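You operate a simulated robot arm through the tools that you are given. There is no shell and no other tool.

You are at the controls of a simulated robot arm. One attempt, no reset.

Task
Put the mixer's lever to rest, close the feed, then clear the empty tin marked heavy and switch off.
Fine: the tin goes on the free square; the full tin stays. Set down upright: what you pick out.
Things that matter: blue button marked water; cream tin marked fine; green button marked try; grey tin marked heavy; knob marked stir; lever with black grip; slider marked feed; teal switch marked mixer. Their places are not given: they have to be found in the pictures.

The check looks at the end state, three seconds after you hand in, the way a careful person would. Anything else that was tipped, shoved, dropped, spilled or broken makes it a failure.

Robot
A 7-joint arm with a two-finger parallel gripper, fixed in place. Base frame: the origin is at the foot of the arm, x ahead of it, y to its left, z up; the work surface is at about z = 0.93. Units: m, degrees, N and s.
With the tool pointing down near the work surface it reaches from about 0.1 to 0.62 m from the base axis. Its first joint turns from -66.0 to 66.0 degrees. Payload 1.57 kg.
Tool frame: the origin (TCP) lies between the finger pads and is the grasp point; the fingertips stand 0.03 m ahead of it; z points along the fingers, y is the line along which they close. Largest opening 0.08 m; finger width 0.017, thickness 0.012; the body of the gripper, 0.04 by 0.082 m, starts 0.08 m behind the TCP.
Orientation is that of the tool frame in the base frame, as a unit quaternion [x, y, z, w]. With the fingers straight down and closing along the base's y, the tool's x points along the base's -x, its y along +y and its z along -z.

Tools
- The arm moves only by the tool servo_tool. Its argument "deltas" is a list of rows, each a list of 7 numbers: the turn, a rotation vector about the tool's x, y, z in degrees, then the shift along the tool's x, y, z in m, then the gripper command, from -1 (fully open) to 1 (shut), values between in proportion. In form: [[wx, wy, wz, dx, dy, dz, fingers], ...]. A call has 1 to 20 rows; each row shifts and turns the commanded pose from where the row before left it, along the tool's axes as they then stand. A row lasts 0.2 s, in which the tool goes at most 0.05 m and 8.6 degrees; a call with a longer step from one row to the next is refused whole, and so is a gripper value outside its range. A pose out of reach is approached as far as the arm can. The call stops where the force on the tool passes 50 N (or 10 N more than at its start, if that is more) or the arm is blocked; 0.2 s more then pass. The fingers move at their own pace (about 0.072 m/s each) and stop on an object; they squeeze with about 22 N. The grip force told is the motor's: it shows also when the fingers shut on nothing. Time passes only in rows, and 0.2 s behind the last, so rows that do not move let the fingers close. The reply holds the time, the measured pose of the TCP, the force on the tool along the base axes, the opening and the grip force, in the units named above and with some noise, with the torque about the TCP (base axes, N m) and any sound that the robot's microphone picked up, and new pictures: "pictures" is both (left out), scene, wrist or none.
- Cameras (640 x 400 px; columns grow to the right, rows downward): "scene" is fixed at [0.0605, 0.4394, 1.454]; the picture's right is [-0.72, -0.70, 0.00], its down [-0.28, 0.29, -0.92] and it looks along [0.64, -0.66, -0.40] (base axes); focal length 304 px, centre (320, 200). "wrist" rides on the gripper at [0.072, -0.007, -0.122] in the tool frame; the picture's right is [0.09, 1.00, 0.00], its down [-0.84, 0.08, -0.54] and it looks along [-0.54, 0.05, 0.84] (tool axes); focal length 238 px, centre (320, 200).
- probe_pixels(camera, pixels): for up to 12 pixels [column, row] of the newest picture of that camera ("zoom" is the newest enlarged one), the place [x, y, z] in the base frame of the surface seen there, good to about 0.002 m, but the place of the scene camera against the robot may be out by one fixed shift of up to 0.018 m in any direction. The clock stands still meanwhile.
- inspect(camera, box): a new picture of the part [left, top, right, bottom] of that camera's present view, enlarged. The clock stands still meanwhile.
- hand_in(): hands the job in; it is judged then, once.

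Open the gripper and draw the arm clear of the work before you hand the job in, unless the task says otherwise.

The tools are called after "Call:" as a command line: name --pt "numbers of a row" for each row, then --argument value for the rest, lists and objects as JSON in quotes. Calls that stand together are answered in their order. servo_tool: Moves the arm, as the interface text tells. Its arguments: {"type":"object","properties":{"deltas":{"type":"array","items":{"type":"array","items":{"type":"number"}}},"pictures":{"type":"string","enum":["both","scene","wrist","none"]}},"required":["deltas"]} The other tools are called the same way: probe_pixels (camera, pixels) gives the place of the surface under pixels of a picture; inspect (camera, box) takes an enlarged picture of a part of a camera's view; hand_in () hands the job in.

At the start:

```text
clock: 0.0
eef_pos: [0.308, -0.0772, 1.291]
ee_rot: [0.001, 1.0, 0.0, 0.001]
contact_force: [-0.2, -0.4, 0.0]
torque: [-0.01, 0.0, 0.01]
finger_gap: 0.0799
grip_force: 0.2
```

scene: 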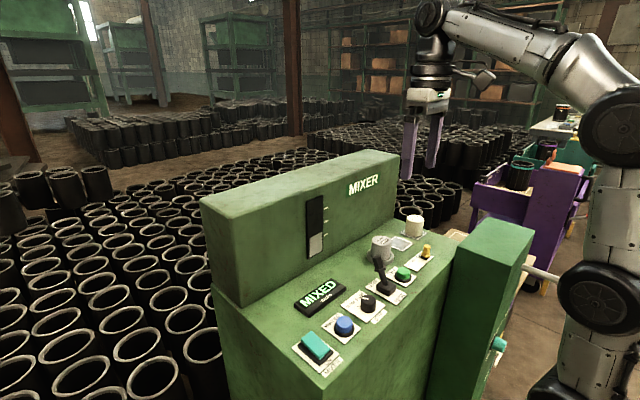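
wrist: 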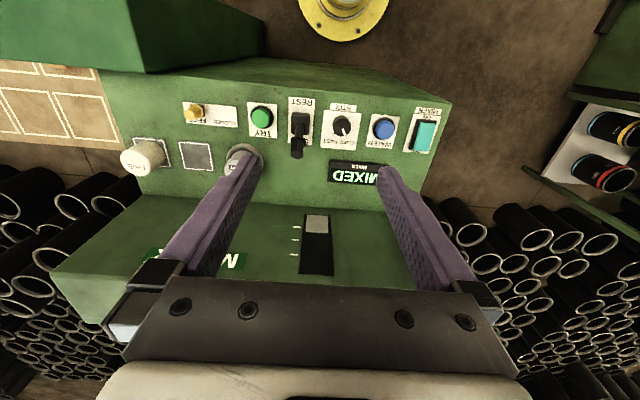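

The scene picture shows the mixer panel with tins near (383,248) and (414,226), a lever at (380,275), and a yellow slider at (425,252). I'll enlarge these areas to read the markings.

Call:
inspect --camera "scene" --box '[280, 200, 460, 380]'

Call:
inspect --camera "wrist" --box '[100, 80, 460, 200]'

```text
2.22 times, centred on (370, 290) of scene
```

zoom: 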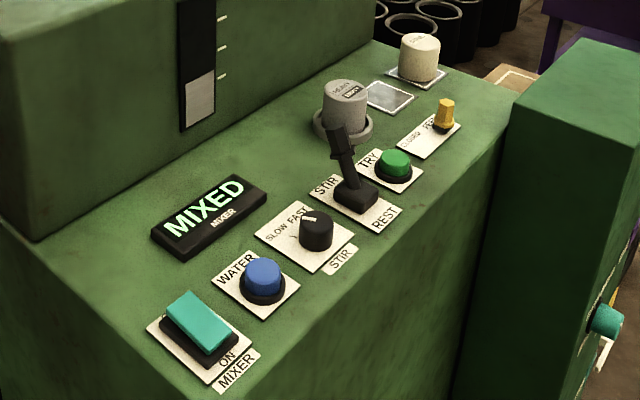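

```text
1.78 times, centred on (280, 140) of wrist
```

zoom: 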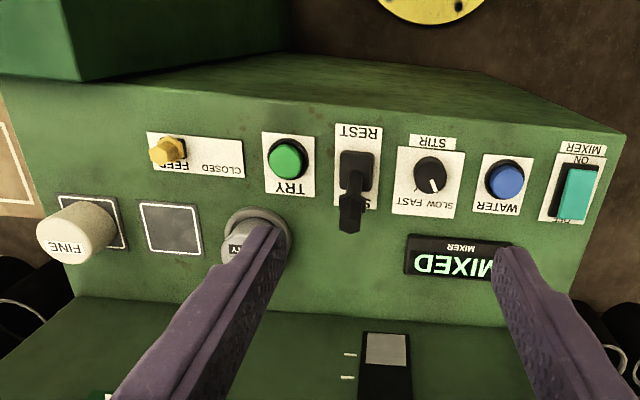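

The wrist picture shows STIR/REST on the lever plate and CLOSED on the right (+y) end of the slider plate. I'll enlarge further to see the tins, the switch and the slider.

Call:
inspect --camera "scene" --box '[355, 205, 445, 300]'

Call:
inspect --camera "scene" --box '[285, 280, 385, 380]'

Call:
inspect --camera "wrist" --box '[110, 90, 320, 190]'

Call:
inspect --camera "wrist" --box '[280, 80, 450, 190]'

Call:
probe_pixels --camera "wrist" --pixels '[[192, 110], [262, 117], [297, 148], [299, 122], [344, 124], [384, 127], [425, 135], [139, 155], [197, 155], [238, 155], [300, 102], [225, 118]]'

```text
4.21 times, centred on (400, 252) of scene
```

zoom: 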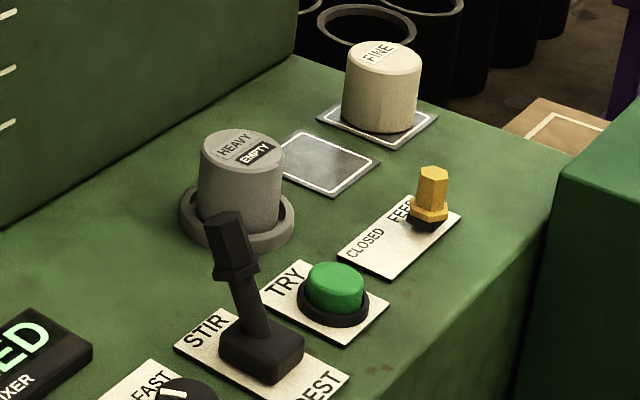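

```text
4.00 times, centred on (335, 330) of scene
```

zoom: 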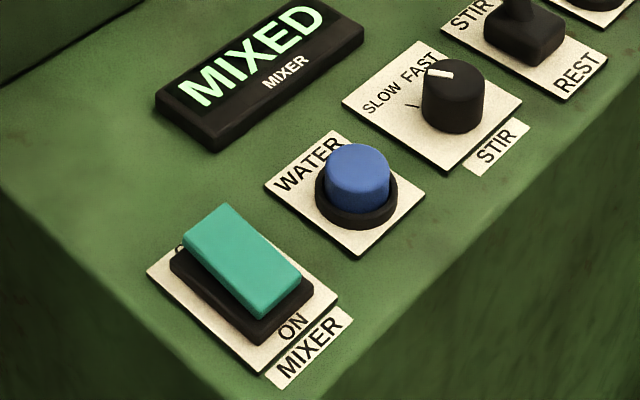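

```text
3.05 times, centred on (215, 140) of wrist
```

zoom: 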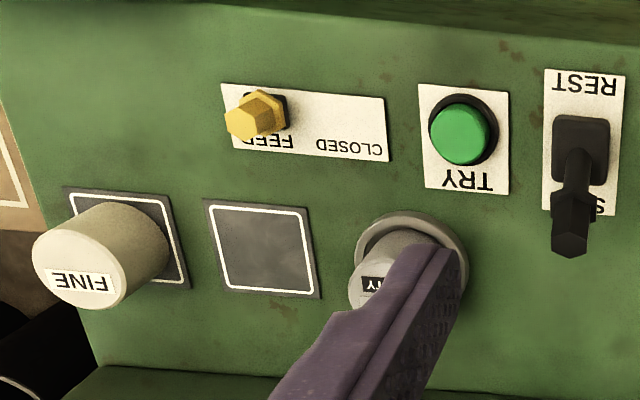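

```text
3.64 times, centred on (365, 135) of wrist
```

zoom: 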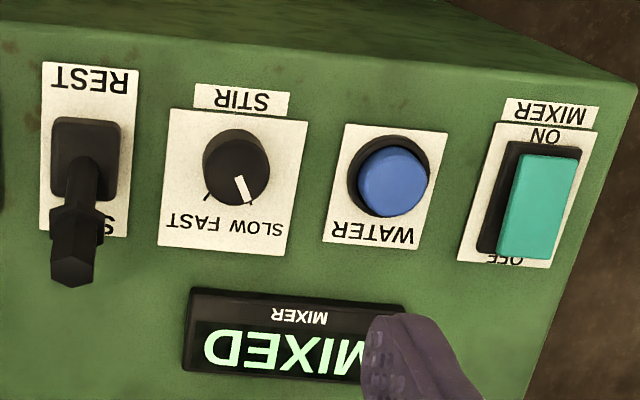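

```text
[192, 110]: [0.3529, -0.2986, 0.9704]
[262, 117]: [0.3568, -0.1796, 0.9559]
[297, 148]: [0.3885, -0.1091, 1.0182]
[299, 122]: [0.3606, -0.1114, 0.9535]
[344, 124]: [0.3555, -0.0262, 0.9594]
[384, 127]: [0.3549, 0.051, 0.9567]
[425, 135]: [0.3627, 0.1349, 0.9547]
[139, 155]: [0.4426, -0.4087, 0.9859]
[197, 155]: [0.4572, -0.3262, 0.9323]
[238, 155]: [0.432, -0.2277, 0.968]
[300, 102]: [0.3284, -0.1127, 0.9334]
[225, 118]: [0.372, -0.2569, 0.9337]
```

The lever leans to STIR (+x), the slider is at the open end, the rocker's ON is on its near side, and the heavy tin with an EMPTY tag sits in a ring. I'll probe the surrounding geometry: the back box, the green box at upper left, the tins' rims and the square's corners.

Call:
probe_pixels --camera "wrist" --pixels '[[100, 40], [240, 45], [150, 72], [300, 75], [130, 200], [300, 205], [270, 230], [400, 205], [178, 142], [205, 142], [181, 169], [212, 168]]'

Call:
probe_pixels --camera "scene" --pixels '[[383, 240], [374, 240], [391, 240], [383, 236], [383, 243], [414, 217], [426, 248], [379, 264], [314, 343], [497, 232], [300, 190], [402, 243]]'

Call:
probe_pixels --camera "wrist" --pixels '[[414, 128], [434, 126], [414, 148], [432, 150], [424, 125], [424, 148], [190, 106], [194, 118], [290, 155], [305, 155], [297, 135], [300, 130]]'

```text
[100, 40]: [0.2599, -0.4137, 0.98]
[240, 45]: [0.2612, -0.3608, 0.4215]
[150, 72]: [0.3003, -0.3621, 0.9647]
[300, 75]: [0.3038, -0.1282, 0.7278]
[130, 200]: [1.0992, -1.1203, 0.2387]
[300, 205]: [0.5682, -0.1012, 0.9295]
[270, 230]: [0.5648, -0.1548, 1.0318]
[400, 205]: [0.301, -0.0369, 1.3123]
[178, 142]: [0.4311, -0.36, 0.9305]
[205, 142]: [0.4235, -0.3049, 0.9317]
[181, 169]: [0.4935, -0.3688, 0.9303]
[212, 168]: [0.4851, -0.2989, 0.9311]
```

```text
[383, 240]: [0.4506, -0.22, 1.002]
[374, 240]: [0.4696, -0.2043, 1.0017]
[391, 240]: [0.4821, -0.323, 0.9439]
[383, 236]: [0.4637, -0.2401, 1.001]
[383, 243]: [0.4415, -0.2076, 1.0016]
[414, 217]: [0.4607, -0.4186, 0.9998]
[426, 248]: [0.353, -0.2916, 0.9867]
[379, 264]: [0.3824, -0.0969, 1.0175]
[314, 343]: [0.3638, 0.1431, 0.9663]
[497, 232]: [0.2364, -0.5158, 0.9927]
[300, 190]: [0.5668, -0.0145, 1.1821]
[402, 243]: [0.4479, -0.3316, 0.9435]
```

```text
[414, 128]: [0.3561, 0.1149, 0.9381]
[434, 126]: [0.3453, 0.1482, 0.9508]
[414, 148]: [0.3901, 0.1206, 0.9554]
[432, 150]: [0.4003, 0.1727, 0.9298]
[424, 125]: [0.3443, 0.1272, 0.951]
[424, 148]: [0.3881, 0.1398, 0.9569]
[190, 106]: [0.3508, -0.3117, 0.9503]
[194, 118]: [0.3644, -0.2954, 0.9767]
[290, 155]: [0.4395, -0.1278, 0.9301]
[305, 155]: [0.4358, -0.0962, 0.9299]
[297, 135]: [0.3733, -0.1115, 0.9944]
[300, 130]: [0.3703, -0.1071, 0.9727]
```

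The panel top is at z≈0.931, the lever grip at about (0.388,-0.109,1.018) and the heavy tin's top at z≈0.99. I'll move down above the lever for a closer look.

Call:
servo_tool --pt "0 0 0 -0.0105 -0.0064 0.033 -0.25" --pt "0 0 0 -0.0105 -0.0064 0.033 -0.25" --pt "0 0 0 -0.0105 -0.0064 0.033 -0.25" --pt "0 0 0 -0.0105 -0.0064 0.033 -0.25" --pt "0 0 0 0 0 0 -0.25"

```text
clock: 1.2
eef_pos: [0.352, -0.1035, 1.1602]
ee_rot: [0.0, 1.0, 0.0, 0.0]
contact_force: [0.2, -1.0, -0.4]
torque: [0.0, -0.01, -0.01]
finger_gap: 0.0499
grip_force: 0.0
```

scene: 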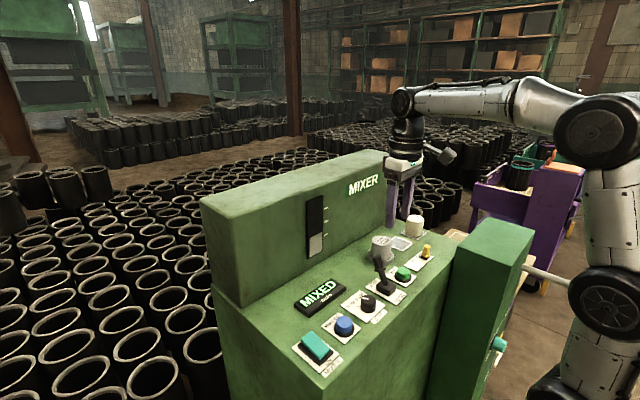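
wrist: 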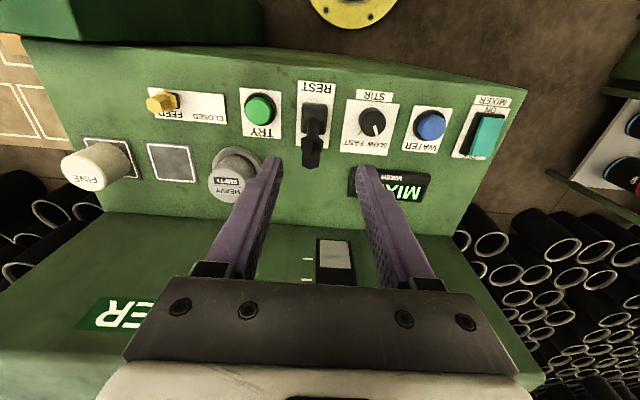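

The view from lower down shows the lever at (313,140), the heavy tin at (232,175), and the slider knob at (162,100). I'll enlarge and probe the lever, tin and slider.

Call:
inspect --camera "wrist" --box '[270, 70, 360, 180]'

Call:
probe_pixels --camera "wrist" --pixels '[[310, 160], [311, 145], [313, 128], [305, 110], [326, 110], [315, 104], [303, 142], [322, 142], [311, 165], [316, 90], [297, 136], [327, 136]]'

Call:
probe_pixels --camera "wrist" --pixels '[[228, 178], [213, 180], [242, 178], [228, 170], [228, 190], [235, 150], [258, 165], [152, 147], [186, 146], [157, 180], [194, 180], [172, 162]]'

Call:
inspect --camera "wrist" --box '[130, 80, 290, 210]'

```text
3.64 times, centred on (315, 125) of wrist
```

zoom: 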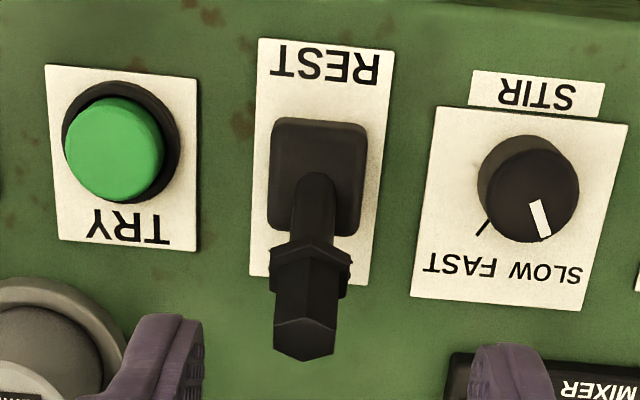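

```text
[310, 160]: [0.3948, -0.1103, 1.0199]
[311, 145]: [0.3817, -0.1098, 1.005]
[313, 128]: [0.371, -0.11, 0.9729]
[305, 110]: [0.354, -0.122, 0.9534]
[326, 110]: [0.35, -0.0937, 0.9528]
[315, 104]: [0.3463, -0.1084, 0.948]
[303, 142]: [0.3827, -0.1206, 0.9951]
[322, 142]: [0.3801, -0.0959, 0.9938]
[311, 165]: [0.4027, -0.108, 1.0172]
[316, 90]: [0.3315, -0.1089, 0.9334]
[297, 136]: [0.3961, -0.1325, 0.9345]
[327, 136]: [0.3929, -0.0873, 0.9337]
```

```text
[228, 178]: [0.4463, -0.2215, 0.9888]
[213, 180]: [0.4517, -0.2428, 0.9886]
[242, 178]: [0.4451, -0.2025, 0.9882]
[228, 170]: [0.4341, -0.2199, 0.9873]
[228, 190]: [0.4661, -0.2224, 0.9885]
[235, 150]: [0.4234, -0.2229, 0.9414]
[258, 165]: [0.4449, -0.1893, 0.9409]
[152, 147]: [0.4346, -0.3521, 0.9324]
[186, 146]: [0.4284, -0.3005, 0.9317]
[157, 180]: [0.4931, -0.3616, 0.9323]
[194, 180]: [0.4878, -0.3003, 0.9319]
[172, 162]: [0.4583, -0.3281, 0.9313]
```

```text
3.08 times, centred on (210, 145) of wrist
```

zoom: 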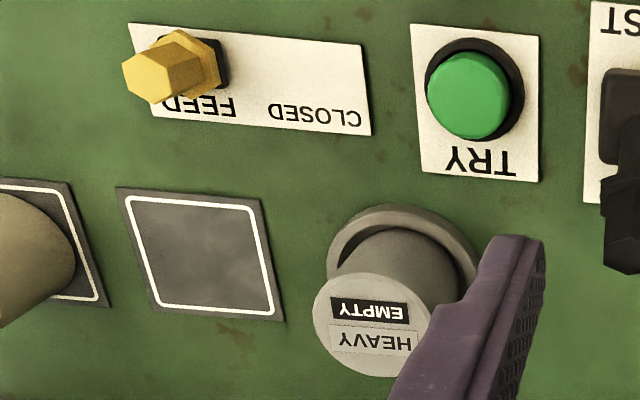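

The lever grip's centre is near (0.390,-0.109,1.008), with a guard at z≈0.994 and the pivot base at x≈0.36. I'll go over it with a 5 cm opening and then lower around it.

Call:
servo_tool --pt "0 0 0 -0.013 -0.0021 0.033 -0.25" --pt "0 0 0 -0.013 -0.0021 0.033 -0.25" --pt "0 0 0 -0.013 -0.0021 0.033 -0.25" --pt "0 0 0 0 0 0 -0.25"

```text
clock: 2.2
eef_pos: [0.3913, -0.1098, 1.0593]
ee_rot: [0.0, 1.0, 0.0, 0.002]
contact_force: [0.1, -0.2, -0.9]
torque: [-0.01, 0.02, 0.01]
finger_gap: 0.0502
grip_force: 0.1
```

scene: 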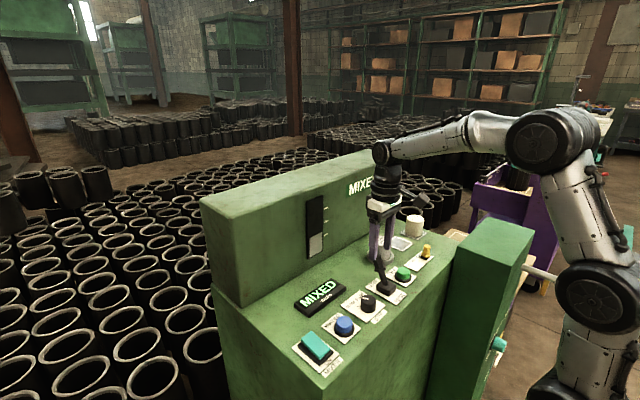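
wrist: 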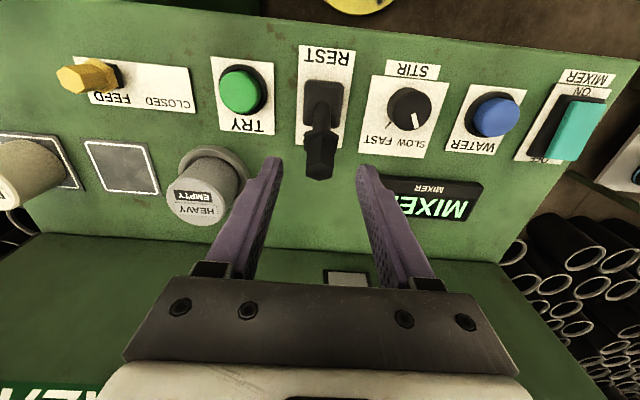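

The lever tip at (320,165) sits midway between the fingertips. I'll lower 5 cm and look before closing.

Call:
servo_tool --pt "0 0 0 0 0 0.025 -0.25" --pt "0 0 0 0 0 0.025 -0.25" --pt "0 0 0 0 0 0 -0.25"

```text
clock: 3.0
eef_pos: [0.3892, -0.1112, 1.0087]
ee_rot: [0.0, 1.0, 0.0, 0.001]
contact_force: [-0.1, 0.7, 0.5]
torque: [0.02, 0.0, 0.03]
finger_gap: 0.0496
grip_force: 0.1
```

scene: 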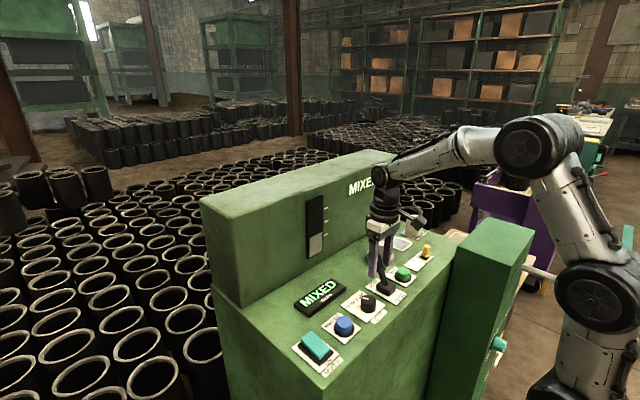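
wrist: 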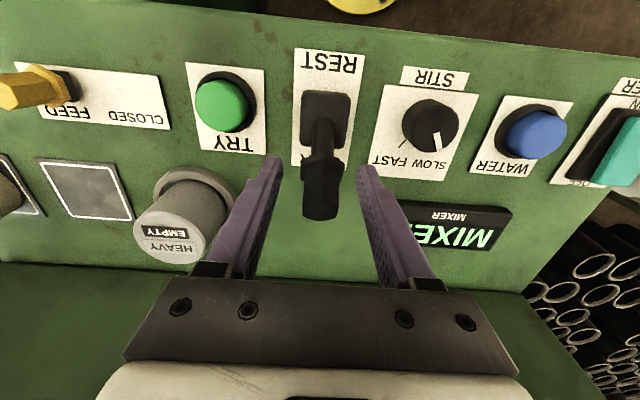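

The grip (320,195) is between the pads with nothing touched (force ~0). I'll close on it.

Call:
servo_tool --pt "0 0 0 0 0 0 0.3" --pt "0 0 0 0 0 0 0.6" --pt "0 0 0 0 0 0 0.6" --pictures "wrist"

```text
clock: 3.8
eef_pos: [0.3904, -0.1098, 1.0086]
ee_rot: [-0.001, 1.0, 0.001, -0.001]
contact_force: [-0.1, 8.6, -1.2]
torque: [-0.29, -0.09, 0.15]
finger_gap: 0.0238
grip_force: 36.0
```

wrist: 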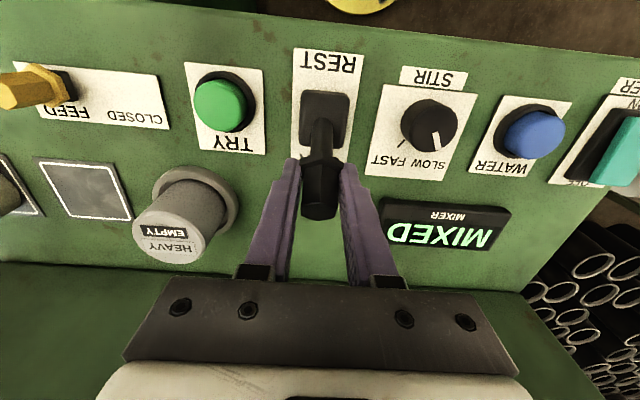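

The fingers hold the lever's guard (gap 0.024, slight side force 8.6 N). I'll pull it along its arc toward −x in small steps, nudging 1 mm in +y to relieve the side load.

Call:
servo_tool --pt "0 0 0 0.004 0.001 -0.0015 0.6" --pt "0 0 0 0.006 0 -0.0018 0.6" --pt "0 0 0 0.006 0 -0.0014 0.6" --pt "0 0 0 0.007 0 -0.001 0.6" --pt "0 0 0 0.007 0 0 0.6" --pictures "wrist"

```text
clock: 5.0
eef_pos: [0.3589, -0.1079, 1.0159]
ee_rot: [-0.001, 1.0, 0.002, 0.0]
contact_force: [0.3, -6.1, 1.1]
torque: [-0.19, -0.02, -0.04]
finger_gap: 0.0209
grip_force: 2.5
```

wrist: 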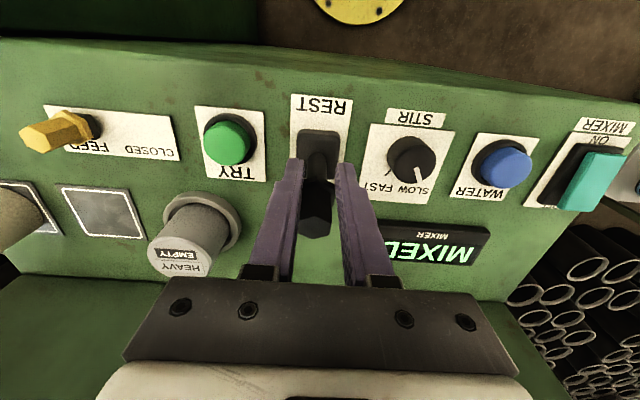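

The gap fell to 0.021 and the x force is ~0, so the fingers may have slipped off the guard. I'll probe the lever to see where it is.

Call:
inspect --camera "wrist" --box '[260, 80, 380, 260]'

Call:
inspect --camera "scene" --box '[330, 210, 450, 320]'

Call:
probe_pixels --camera "wrist" --pixels '[[316, 230], [316, 210], [317, 195], [318, 180], [318, 160], [318, 140], [316, 222]]'

```text
2.22 times, centred on (320, 170) of wrist
```

zoom: 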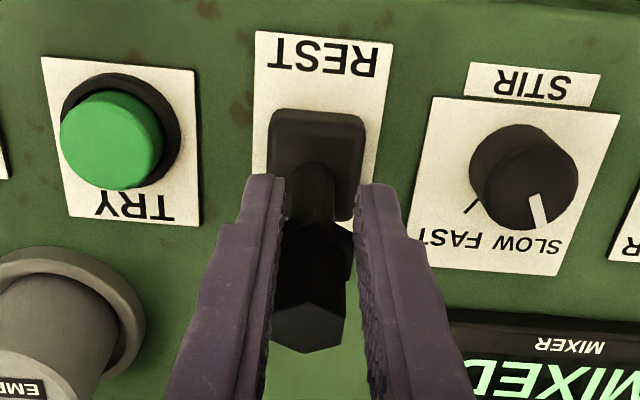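

```text
3.64 times, centred on (390, 265) of scene
```

zoom: 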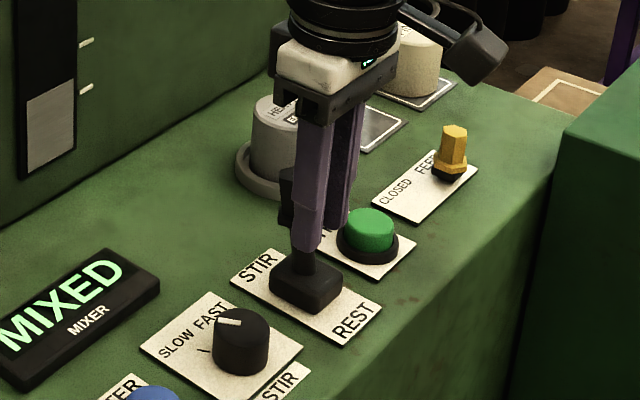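

```text
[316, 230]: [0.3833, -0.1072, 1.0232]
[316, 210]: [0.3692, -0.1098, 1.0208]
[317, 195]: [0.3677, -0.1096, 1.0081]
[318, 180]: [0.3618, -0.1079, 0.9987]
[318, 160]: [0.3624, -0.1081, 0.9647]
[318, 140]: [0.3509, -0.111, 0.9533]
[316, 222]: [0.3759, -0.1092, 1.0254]
```

The lever moved only partway (tip now x≈0.376) and the fingers slipped off its front. I'll open, rise, go behind the lever (+x side), shut the fingers and push it from there.

Call:
servo_tool --pt "0 0 0 0 0 0 -0.1" --pt "0 0 0 0 0 -0.03 -0.1" --pt "0 0 0 0 0 -0.04 -0.1" --pt "0 0 0 -0.035 0 0 -0.1" --pt "0 0 0 -0.035 0 0 1" --pt "0 0 0 0 0 0 1" --pt "0 0 0 0 0 0 1"

```text
clock: 6.6
eef_pos: [0.4324, -0.1089, 1.0854]
ee_rot: [-0.001, 1.0, 0.0, 0.001]
contact_force: [-0.1, 0.1, -0.2]
torque: [-0.01, 0.01, -0.02]
finger_gap: 0.0001
grip_force: 21.1
```

scene: 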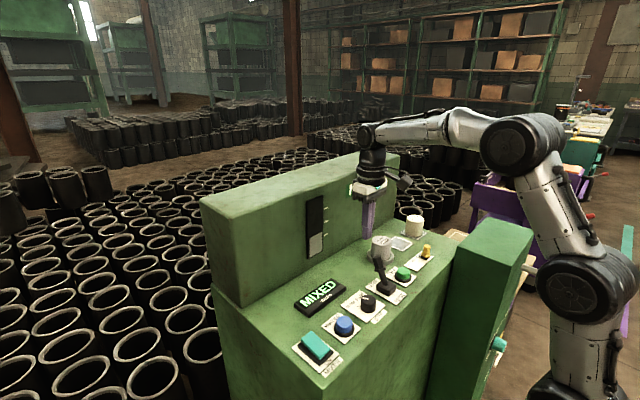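
wrist: 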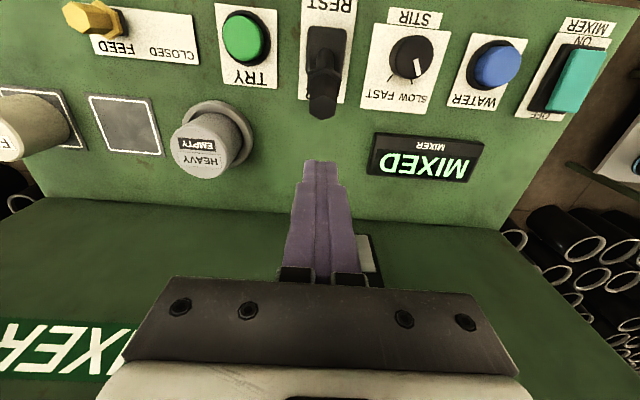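

The fingers are shut behind the lever, whose tip shows at (322,105). I'll probe it to learn whether it sprang back.

Call:
probe_pixels --camera "wrist" --pixels '[[322, 112], [322, 98], [323, 85], [324, 72], [326, 50], [321, 117]]'

Call:
inspect --camera "scene" --box '[330, 230, 430, 320]'

```text
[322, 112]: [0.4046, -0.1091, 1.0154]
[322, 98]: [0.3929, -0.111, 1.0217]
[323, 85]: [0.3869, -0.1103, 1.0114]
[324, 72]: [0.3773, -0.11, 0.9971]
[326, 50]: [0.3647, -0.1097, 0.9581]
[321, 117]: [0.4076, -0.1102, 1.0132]
```

```text
4.44 times, centred on (380, 275) of scene
```

zoom: 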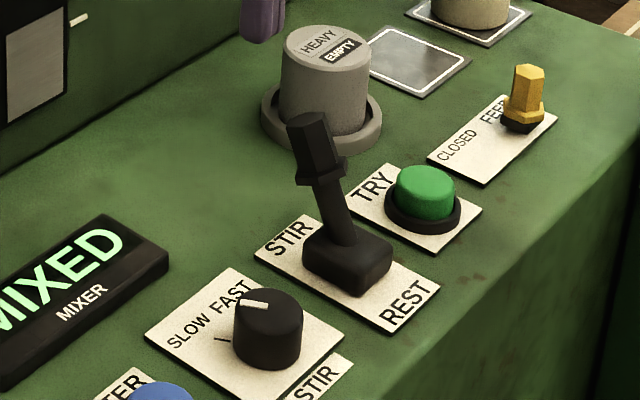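

The detent sprang the lever back to STIR (tip x≈0.408 at its back). I'll lower the shut fingers behind it to tip height 0.99 and push toward −x past the centre.

Call:
servo_tool --pt "0 0 0 0 0 0.033 1" --pt "0 0 0 0 0 0.032 1" --pt "0 0 0 0.01 0 0 1" --pt "0 0 0 0.01 0 0 1" --pt "0 0 0 0.01 0 0 1" --pt "0 0 0 0.01 0 0 1" --pt "0 0 0 0.01 0 0 1" --pt "0 0 0 0.008 0 0 1" --pt "0 0 0 0.006 0 0 1"

```text
clock: 8.6
eef_pos: [0.3649, -0.1085, 1.0198]
ee_rot: [0.001, 1.0, 0.0, 0.001]
contact_force: [-0.2, 0.6, 0.6]
torque: [-0.05, 0.0, -0.01]
finger_gap: 0.0
grip_force: 21.3
```

scene: 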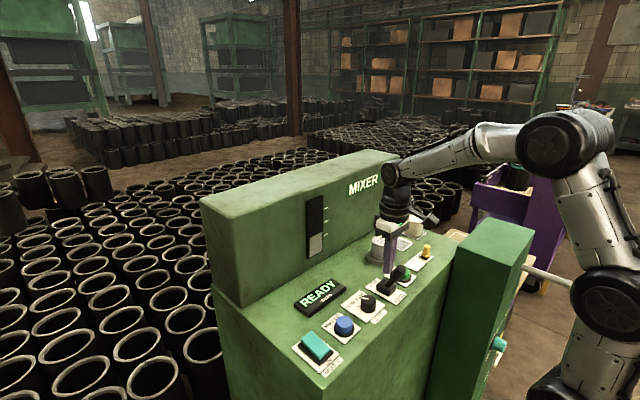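
wrist: 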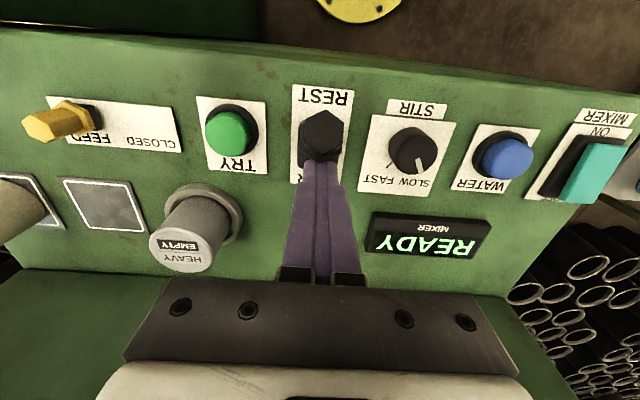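

The display now reads READY and the lever's tip (320,130) leans toward REST. I'll back off in +x, rise, and check its lean.

Call:
servo_tool --pt "0 0 0 -0.015 0 0 1" --pt "0 0 0 0 0 -0.045 1" --pt "0 0 0 0 0 -0.045 1" --pt "0 0 0 0 0 0 1"

Call:
inspect --camera "scene" --box '[330, 230, 430, 320]'

```text
clock: 9.6
eef_pos: [0.383, -0.1117, 1.1091]
ee_rot: [0.0, 1.0, 0.0, 0.0]
contact_force: [-0.2, 0.3, 0.3]
torque: [0.01, -0.01, 0.01]
finger_gap: 0.0001
grip_force: 21.4
```

scene: 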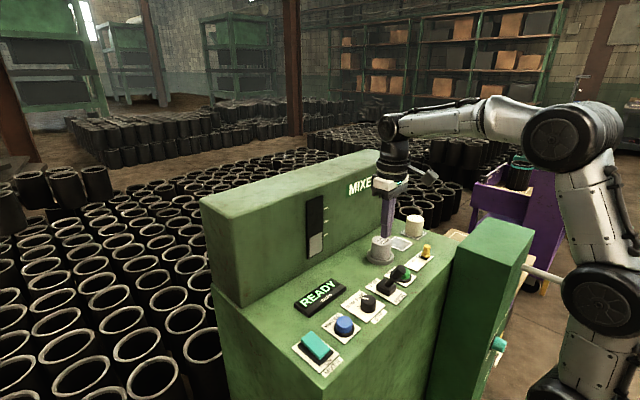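
wrist: 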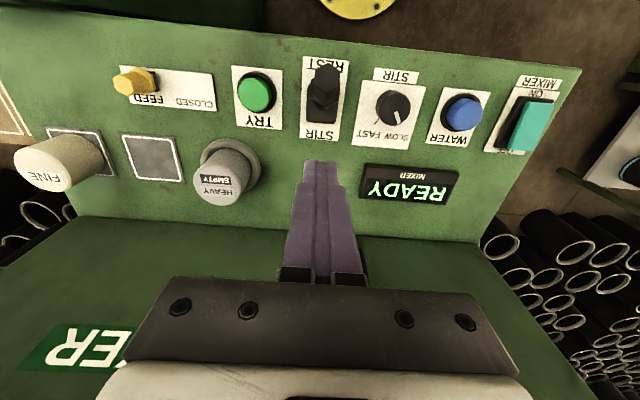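

```text
4.44 times, centred on (380, 275) of scene
```

zoom: 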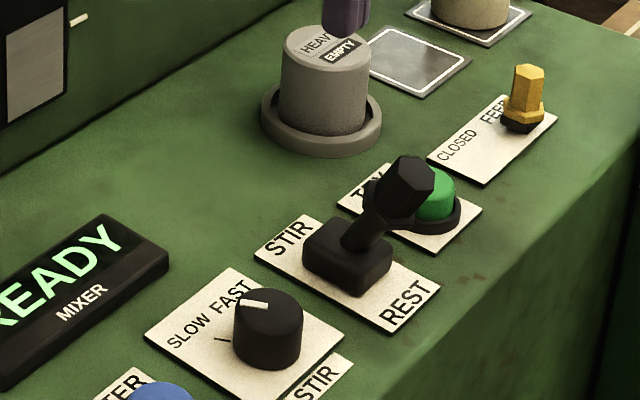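

The lever leans fully to REST. Next is the feed slider; I'll probe the yellow knob (137,83) and its plate from here.

Call:
inspect --camera "wrist" --box '[90, 50, 240, 140]'

Call:
probe_pixels --camera "wrist" --pixels '[[122, 86], [135, 83], [148, 80], [155, 80], [120, 68], [211, 75], [120, 105], [215, 110], [205, 90], [185, 85]]'

```text
4.27 times, centred on (165, 95) of wrist
```

zoom: 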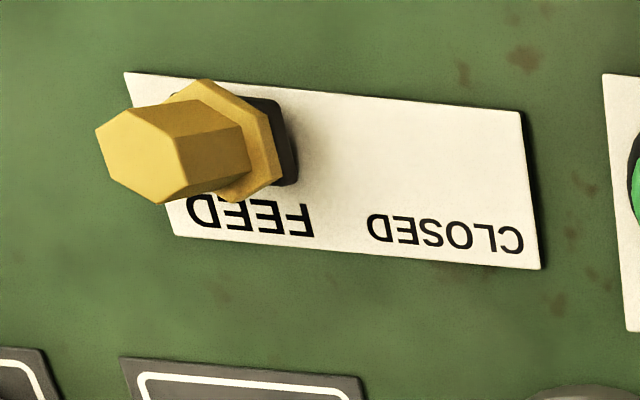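

```text
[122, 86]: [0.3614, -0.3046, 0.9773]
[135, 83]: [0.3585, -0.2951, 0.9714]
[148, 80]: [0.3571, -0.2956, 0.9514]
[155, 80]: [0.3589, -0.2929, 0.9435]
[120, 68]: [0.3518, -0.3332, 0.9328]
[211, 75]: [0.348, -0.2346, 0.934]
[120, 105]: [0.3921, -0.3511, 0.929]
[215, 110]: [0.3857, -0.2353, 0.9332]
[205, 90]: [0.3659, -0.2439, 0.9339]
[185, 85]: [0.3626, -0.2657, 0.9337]
```

The knob's centre is about (0.356,-0.302) with its top at z≈0.977, and the closed end lies near y≈-0.256. I'll move above it with a 5 cm opening.

Call:
servo_tool --pt "0 0 0 0.0053 -0.038 0 -0.25" --pt "0 0 0 0.0053 -0.038 0 -0.25" --pt "0 0 0 0.0053 -0.038 0 -0.25" --pt "0 0 0 0.0053 -0.038 0.025 -0.25" --pt "0 0 0 0.0053 -0.038 0.025 -0.25" --pt "0 0 0 0 0 0 -0.25"

```text
clock: 11.0
eef_pos: [0.3536, -0.2993, 1.0612]
ee_rot: [-0.001, 1.0, 0.0, 0.0]
contact_force: [-0.1, 0.7, 0.5]
torque: [-0.02, 0.0, -0.02]
finger_gap: 0.0501
grip_force: 0.1
```

scene: 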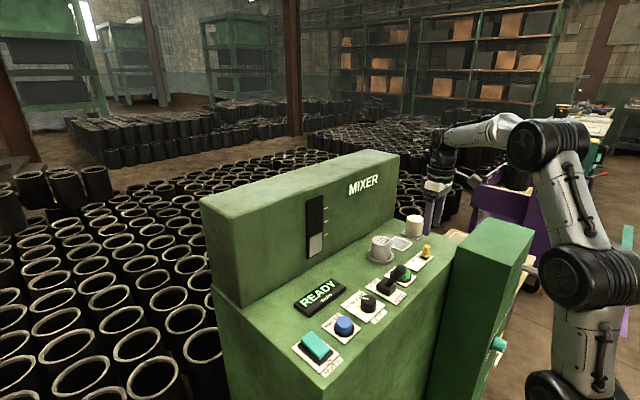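
wrist: 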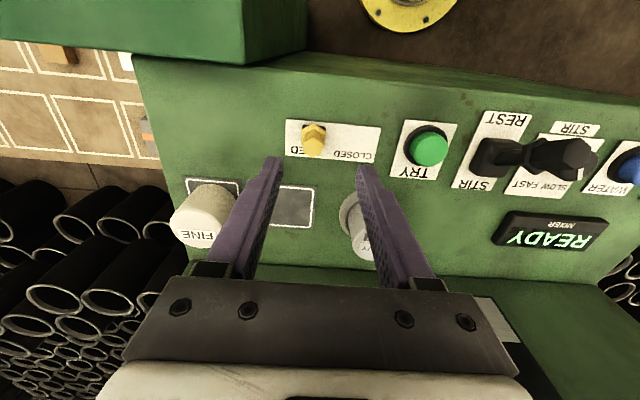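

The knob (315,138) lies about between the fingertips' columns. I'll probe its faces for an exact centre.

Call:
probe_pixels --camera "wrist" --pixels '[[314, 148], [304, 140], [326, 140], [314, 134], [314, 126], [306, 150], [324, 150], [314, 154]]'

Call:
inspect --camera "wrist" --box '[270, 100, 390, 180]'

```text
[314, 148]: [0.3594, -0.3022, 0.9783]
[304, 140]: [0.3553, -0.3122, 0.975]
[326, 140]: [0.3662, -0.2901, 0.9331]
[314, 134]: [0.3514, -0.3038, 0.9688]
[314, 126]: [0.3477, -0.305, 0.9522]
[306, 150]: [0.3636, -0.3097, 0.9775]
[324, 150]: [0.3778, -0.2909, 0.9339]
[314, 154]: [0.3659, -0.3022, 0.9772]
```

```text
5.00 times, centred on (330, 140) of wrist
```

zoom: 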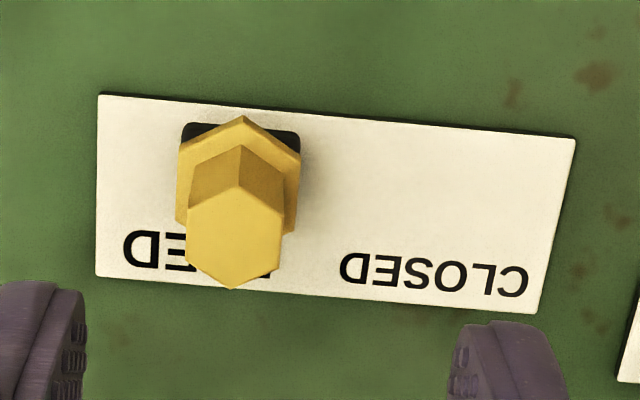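

The knob's top centre is ≈(0.359,-0.303,0.977), its flange at z≈0.952. I'll lower around it so the tips stay just above the flange, then narrow the fingers to a loose cage.

Call:
servo_tool --pt "0 0 0 -0.005 -0.003 0.036 -0.25" --pt "0 0 0 0 0 0.036 -0.25" --pt "0 0 0 0 0 0 -0.25"

Call:
probe_pixels --camera "zoom" --pixels '[[100, 185], [555, 210], [240, 240]]'

```text
clock: 11.8
eef_pos: [0.3577, -0.3024, 0.9909]
ee_rot: [0.0, 1.0, 0.0, 0.002]
contact_force: [0.0, 0.8, 0.0]
torque: [0.03, 0.01, 0.0]
finger_gap: 0.05
grip_force: 0.1
```

scene: 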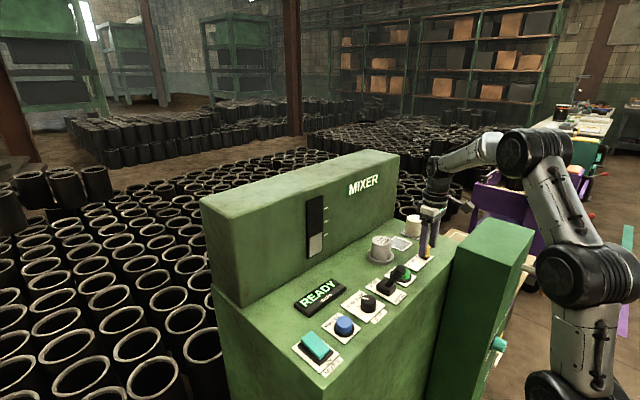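
wrist: 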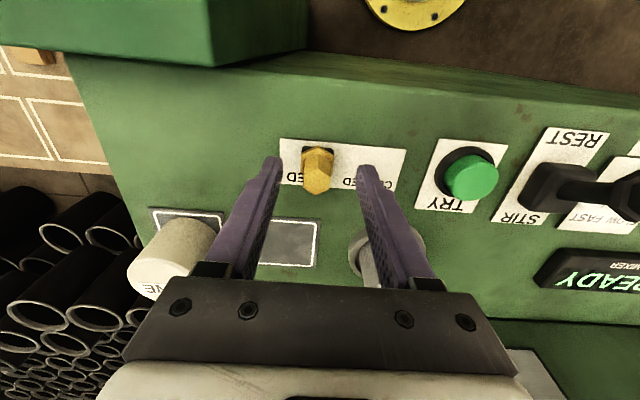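

```text
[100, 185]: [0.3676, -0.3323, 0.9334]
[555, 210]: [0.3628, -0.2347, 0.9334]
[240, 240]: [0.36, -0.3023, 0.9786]
```

The knob sits between the pads, tips at z≈0.961. I'll narrow to a 2.2 cm cage and carry it toward +y in small steps.

Call:
servo_tool --pt "0 0 0 0 0 0.003 0.45" --pt "0 0 0 0 0 0 0.45" --pt "0 0 0 0 0.008 0 0.45" --pt "0 0 0 0 0.008 0 0.45" --pt "0 0 0 0 0.008 0 0.45" --pt "0 0 0 0 0.008 0 0.45"

```text
clock: 13.2
eef_pos: [0.358, -0.2694, 0.9859]
ee_rot: [0.0, 1.0, 0.001, 0.0]
contact_force: [-0.1, 1.2, 0.3]
torque: [-0.01, 0.01, 0.04]
finger_gap: 0.0228
grip_force: 0.9
```

scene: 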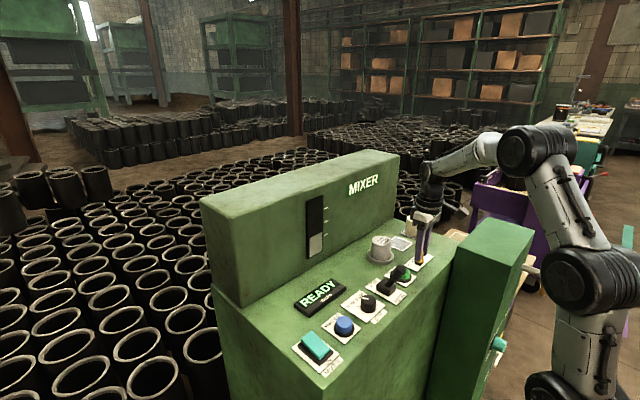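
wrist: 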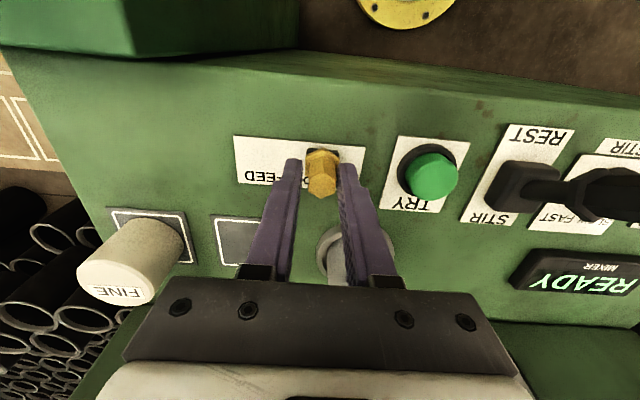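

The slider follows freely (force ~1 N), now at y≈-0.270. I'll continue in 4 mm steps until the end stop shows in the force.

Call:
servo_tool --pt "0 0 0 0 0.004 0 0.45" --pt "0 0 0 0 0.004 0 0.45" --pt "0 0 0 0 0 0 0.45" --pictures "wrist"

```text
clock: 14.0
eef_pos: [0.3594, -0.2617, 0.9853]
ee_rot: [0.0, 1.0, 0.0, 0.001]
contact_force: [1.6, -3.9, -1.7]
torque: [-0.03, -0.09, 0.02]
finger_gap: 0.0261
grip_force: 2.9
```

wrist: 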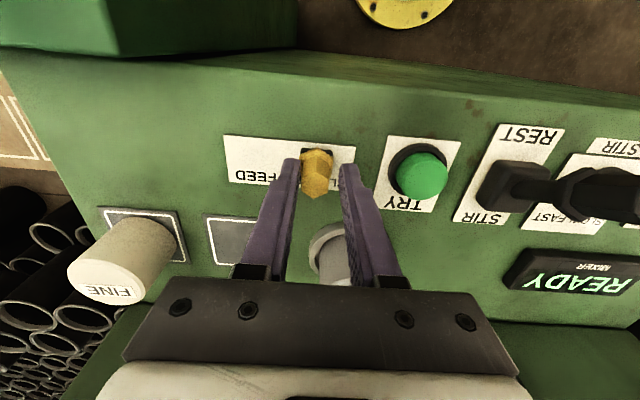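

A −3.9 N reaction and the finger giving way indicate the end stop near knob y≈-0.264. I'll press 2 mm more to seat it, then open and rise to check.

Call:
servo_tool --pt "0 0 0 0 0.002 0 0.45" --pt "0 0 0 0 0 0 0.45" --pictures "none"

Call:
servo_tool --pt "0 0 0 0 0 0 -0.25" --pt "0 0 0 0 0 0 -0.25" --pt "0 0 0 0 0 -0.04 -0.25" --pt "0 0 0 0 0 -0.04 -0.25" --pt "0 0 0 0 0 0 -0.25"

Call:
inspect --camera "scene" --box '[360, 220, 450, 310]'

Call:
inspect --camera "wrist" --box '[200, 100, 400, 230]'

```text
clock: 14.6
eef_pos: [0.3584, -0.2596, 0.9858]
ee_rot: [0.0, 1.0, -0.001, 0.001]
contact_force: [1.7, -9.6, 0.0]
torque: [-0.15, -0.09, 0.0]
finger_gap: 0.0306
grip_force: 4.9
```

```text
clock: 15.8
eef_pos: [0.3578, -0.257, 1.0652]
ee_rot: [0.0, 1.0, 0.0, 0.0]
contact_force: [-0.4, -0.6, -0.3]
torque: [0.02, 0.0, 0.03]
finger_gap: 0.05
grip_force: 0.1
```

scene: 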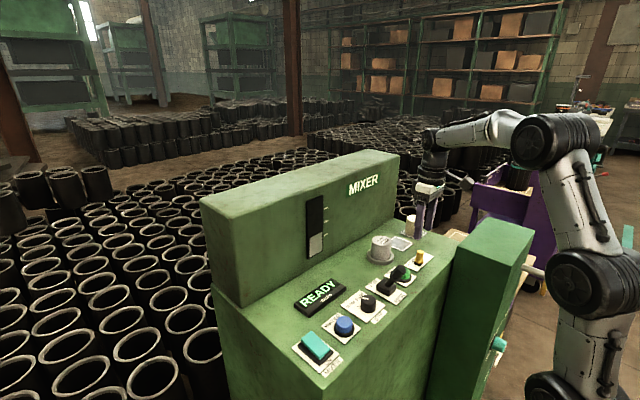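
wrist: 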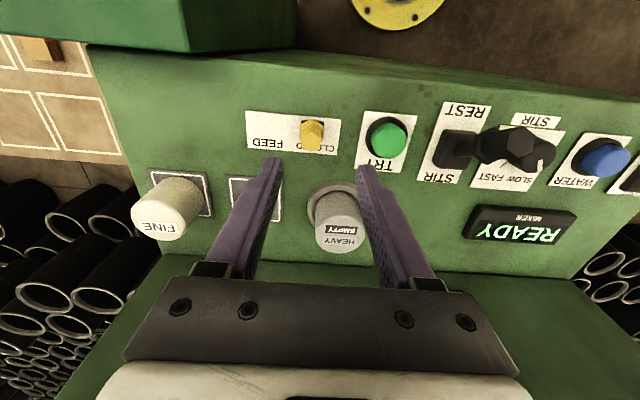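

```text
4.44 times, centred on (405, 265) of scene
```

zoom: 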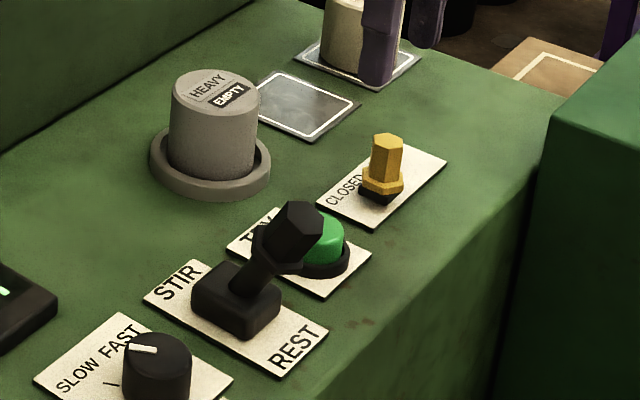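

```text
3.08 times, centred on (300, 165) of wrist
```

zoom: 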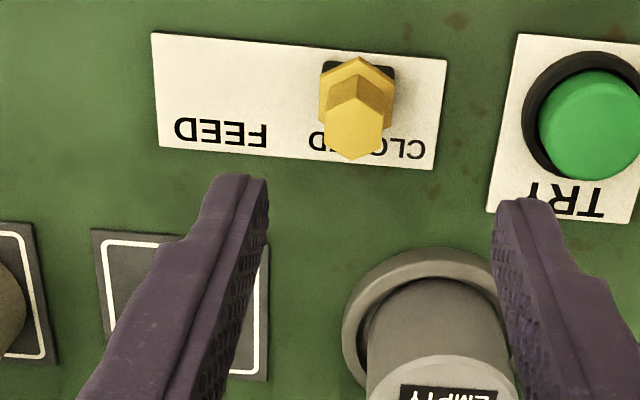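

The feed knob now stands at the CLOSED end and the lever remains at REST. Next I probe the heavy tin (338,225) to find its centre and size.

Call:
inspect --camera "wrist" --box '[280, 170, 400, 270]'

Call:
probe_pixels --camera "wrist" --pixels '[[339, 235], [320, 235], [355, 235], [339, 222], [339, 245], [339, 250], [339, 253], [317, 238], [335, 187], [345, 205], [326, 210], [310, 205]]'

```text
4.00 times, centred on (340, 220) of wrist
```

zoom: 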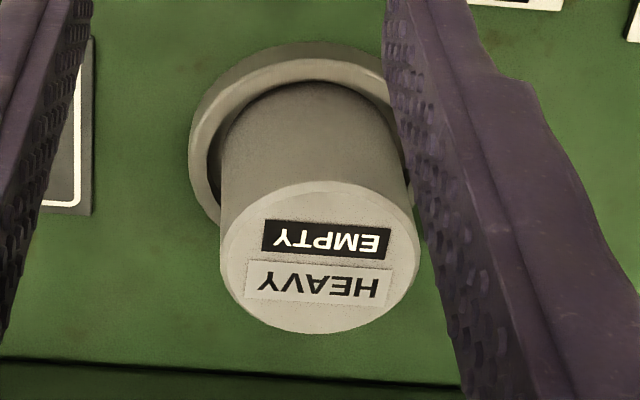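

```text
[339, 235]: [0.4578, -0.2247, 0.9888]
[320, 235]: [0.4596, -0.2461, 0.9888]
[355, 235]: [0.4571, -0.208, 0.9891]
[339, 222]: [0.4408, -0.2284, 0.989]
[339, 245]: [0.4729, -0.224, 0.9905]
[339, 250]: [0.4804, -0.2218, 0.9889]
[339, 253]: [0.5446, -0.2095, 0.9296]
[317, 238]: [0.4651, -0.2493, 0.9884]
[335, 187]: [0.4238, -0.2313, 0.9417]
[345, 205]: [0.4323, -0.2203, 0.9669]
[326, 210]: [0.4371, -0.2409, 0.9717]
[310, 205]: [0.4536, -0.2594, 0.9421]
```

The heavy tin's top is centred near (0.457,-0.2245,0.989) with radius ≈0.025, in a ring whose top is z≈0.942. I'll open fully and move above it.

Call:
servo_tool --pt "0 0 0 -0.033 0.0108 0 -1" --pt "0 0 0 -0.033 0.0108 0 -1" --pt "0 0 0 -0.033 0.0108 0 -1" --pt "0 0 0 0 0 0 -1"

```text
clock: 16.8
eef_pos: [0.4581, -0.2235, 1.0652]
ee_rot: [0.0, 1.0, 0.0, 0.001]
contact_force: [-0.5, -0.2, 0.2]
torque: [0.01, 0.0, 0.01]
finger_gap: 0.0799
grip_force: 0.1
```

scene: 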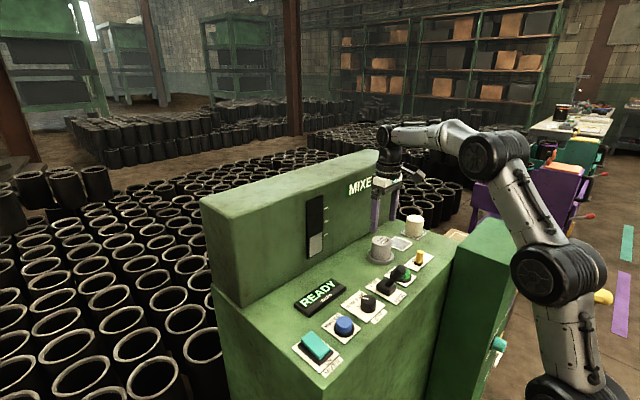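
wrist: 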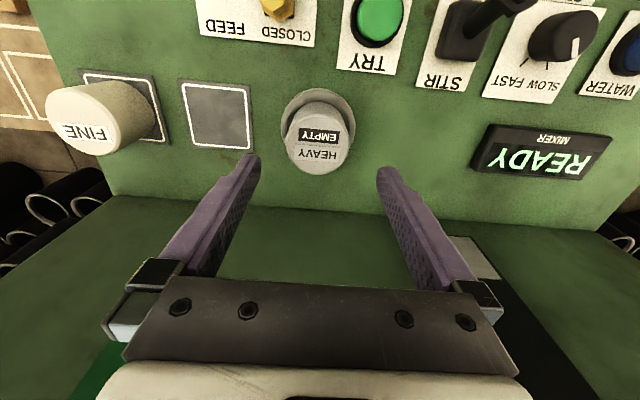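

The tin (318,145) is between the fingers' columns, and the free square (217,115) is fully visible. I'll probe the tin's rim and the square's corners for precise targets.

Call:
inspect --camera "wrist" --box '[160, 60, 370, 190]'

Call:
probe_pixels --camera "wrist" --pixels '[[318, 131], [318, 170], [292, 152], [344, 150], [318, 151], [182, 86], [248, 91], [252, 147], [193, 145], [217, 116], [80, 120], [100, 148]]'

```text
3.05 times, centred on (265, 125) of wrist
```

zoom: 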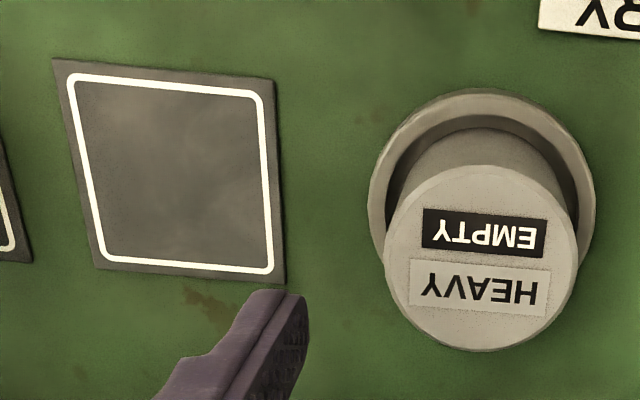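

```text
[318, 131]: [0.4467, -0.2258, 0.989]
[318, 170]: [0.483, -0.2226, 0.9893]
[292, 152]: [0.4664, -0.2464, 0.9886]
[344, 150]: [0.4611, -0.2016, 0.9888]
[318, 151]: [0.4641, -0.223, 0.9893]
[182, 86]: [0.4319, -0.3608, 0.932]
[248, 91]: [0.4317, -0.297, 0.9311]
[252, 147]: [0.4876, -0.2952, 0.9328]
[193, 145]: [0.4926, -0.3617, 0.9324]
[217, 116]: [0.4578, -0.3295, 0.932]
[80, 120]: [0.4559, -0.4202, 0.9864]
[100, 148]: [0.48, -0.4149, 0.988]
```

The tin's centre is (0.459,-0.224), diameter ≈0.055, and the square's centre is (0.460,-0.328). I'll lower to TCP z≈0.979, so the tips stay above the ring.

Call:
servo_tool --pt "0 0 0 -0.001 0 0.03 -1" --pt "0 0 0 0 0 0.03 -1" --pt "0 0 0 0 0 0.026 -1" --pt "0 0 0 0 0 0 -1"

```text
clock: 17.8
eef_pos: [0.4587, -0.2268, 0.9781]
ee_rot: [-0.001, 1.0, 0.0, 0.0]
contact_force: [0.8, -0.1, -0.5]
torque: [-0.01, -0.01, 0.0]
finger_gap: 0.0801
grip_force: 0.0
```

scene: 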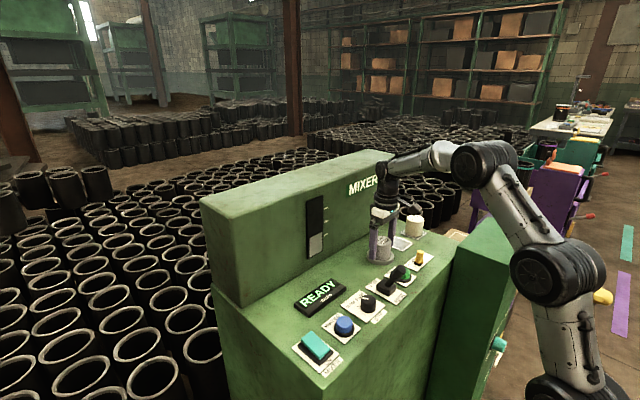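
wrist: 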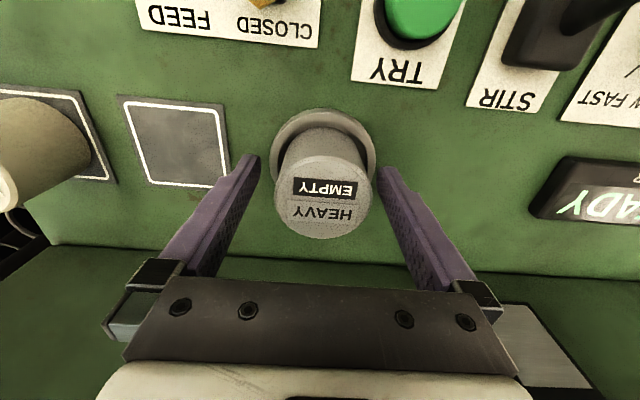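

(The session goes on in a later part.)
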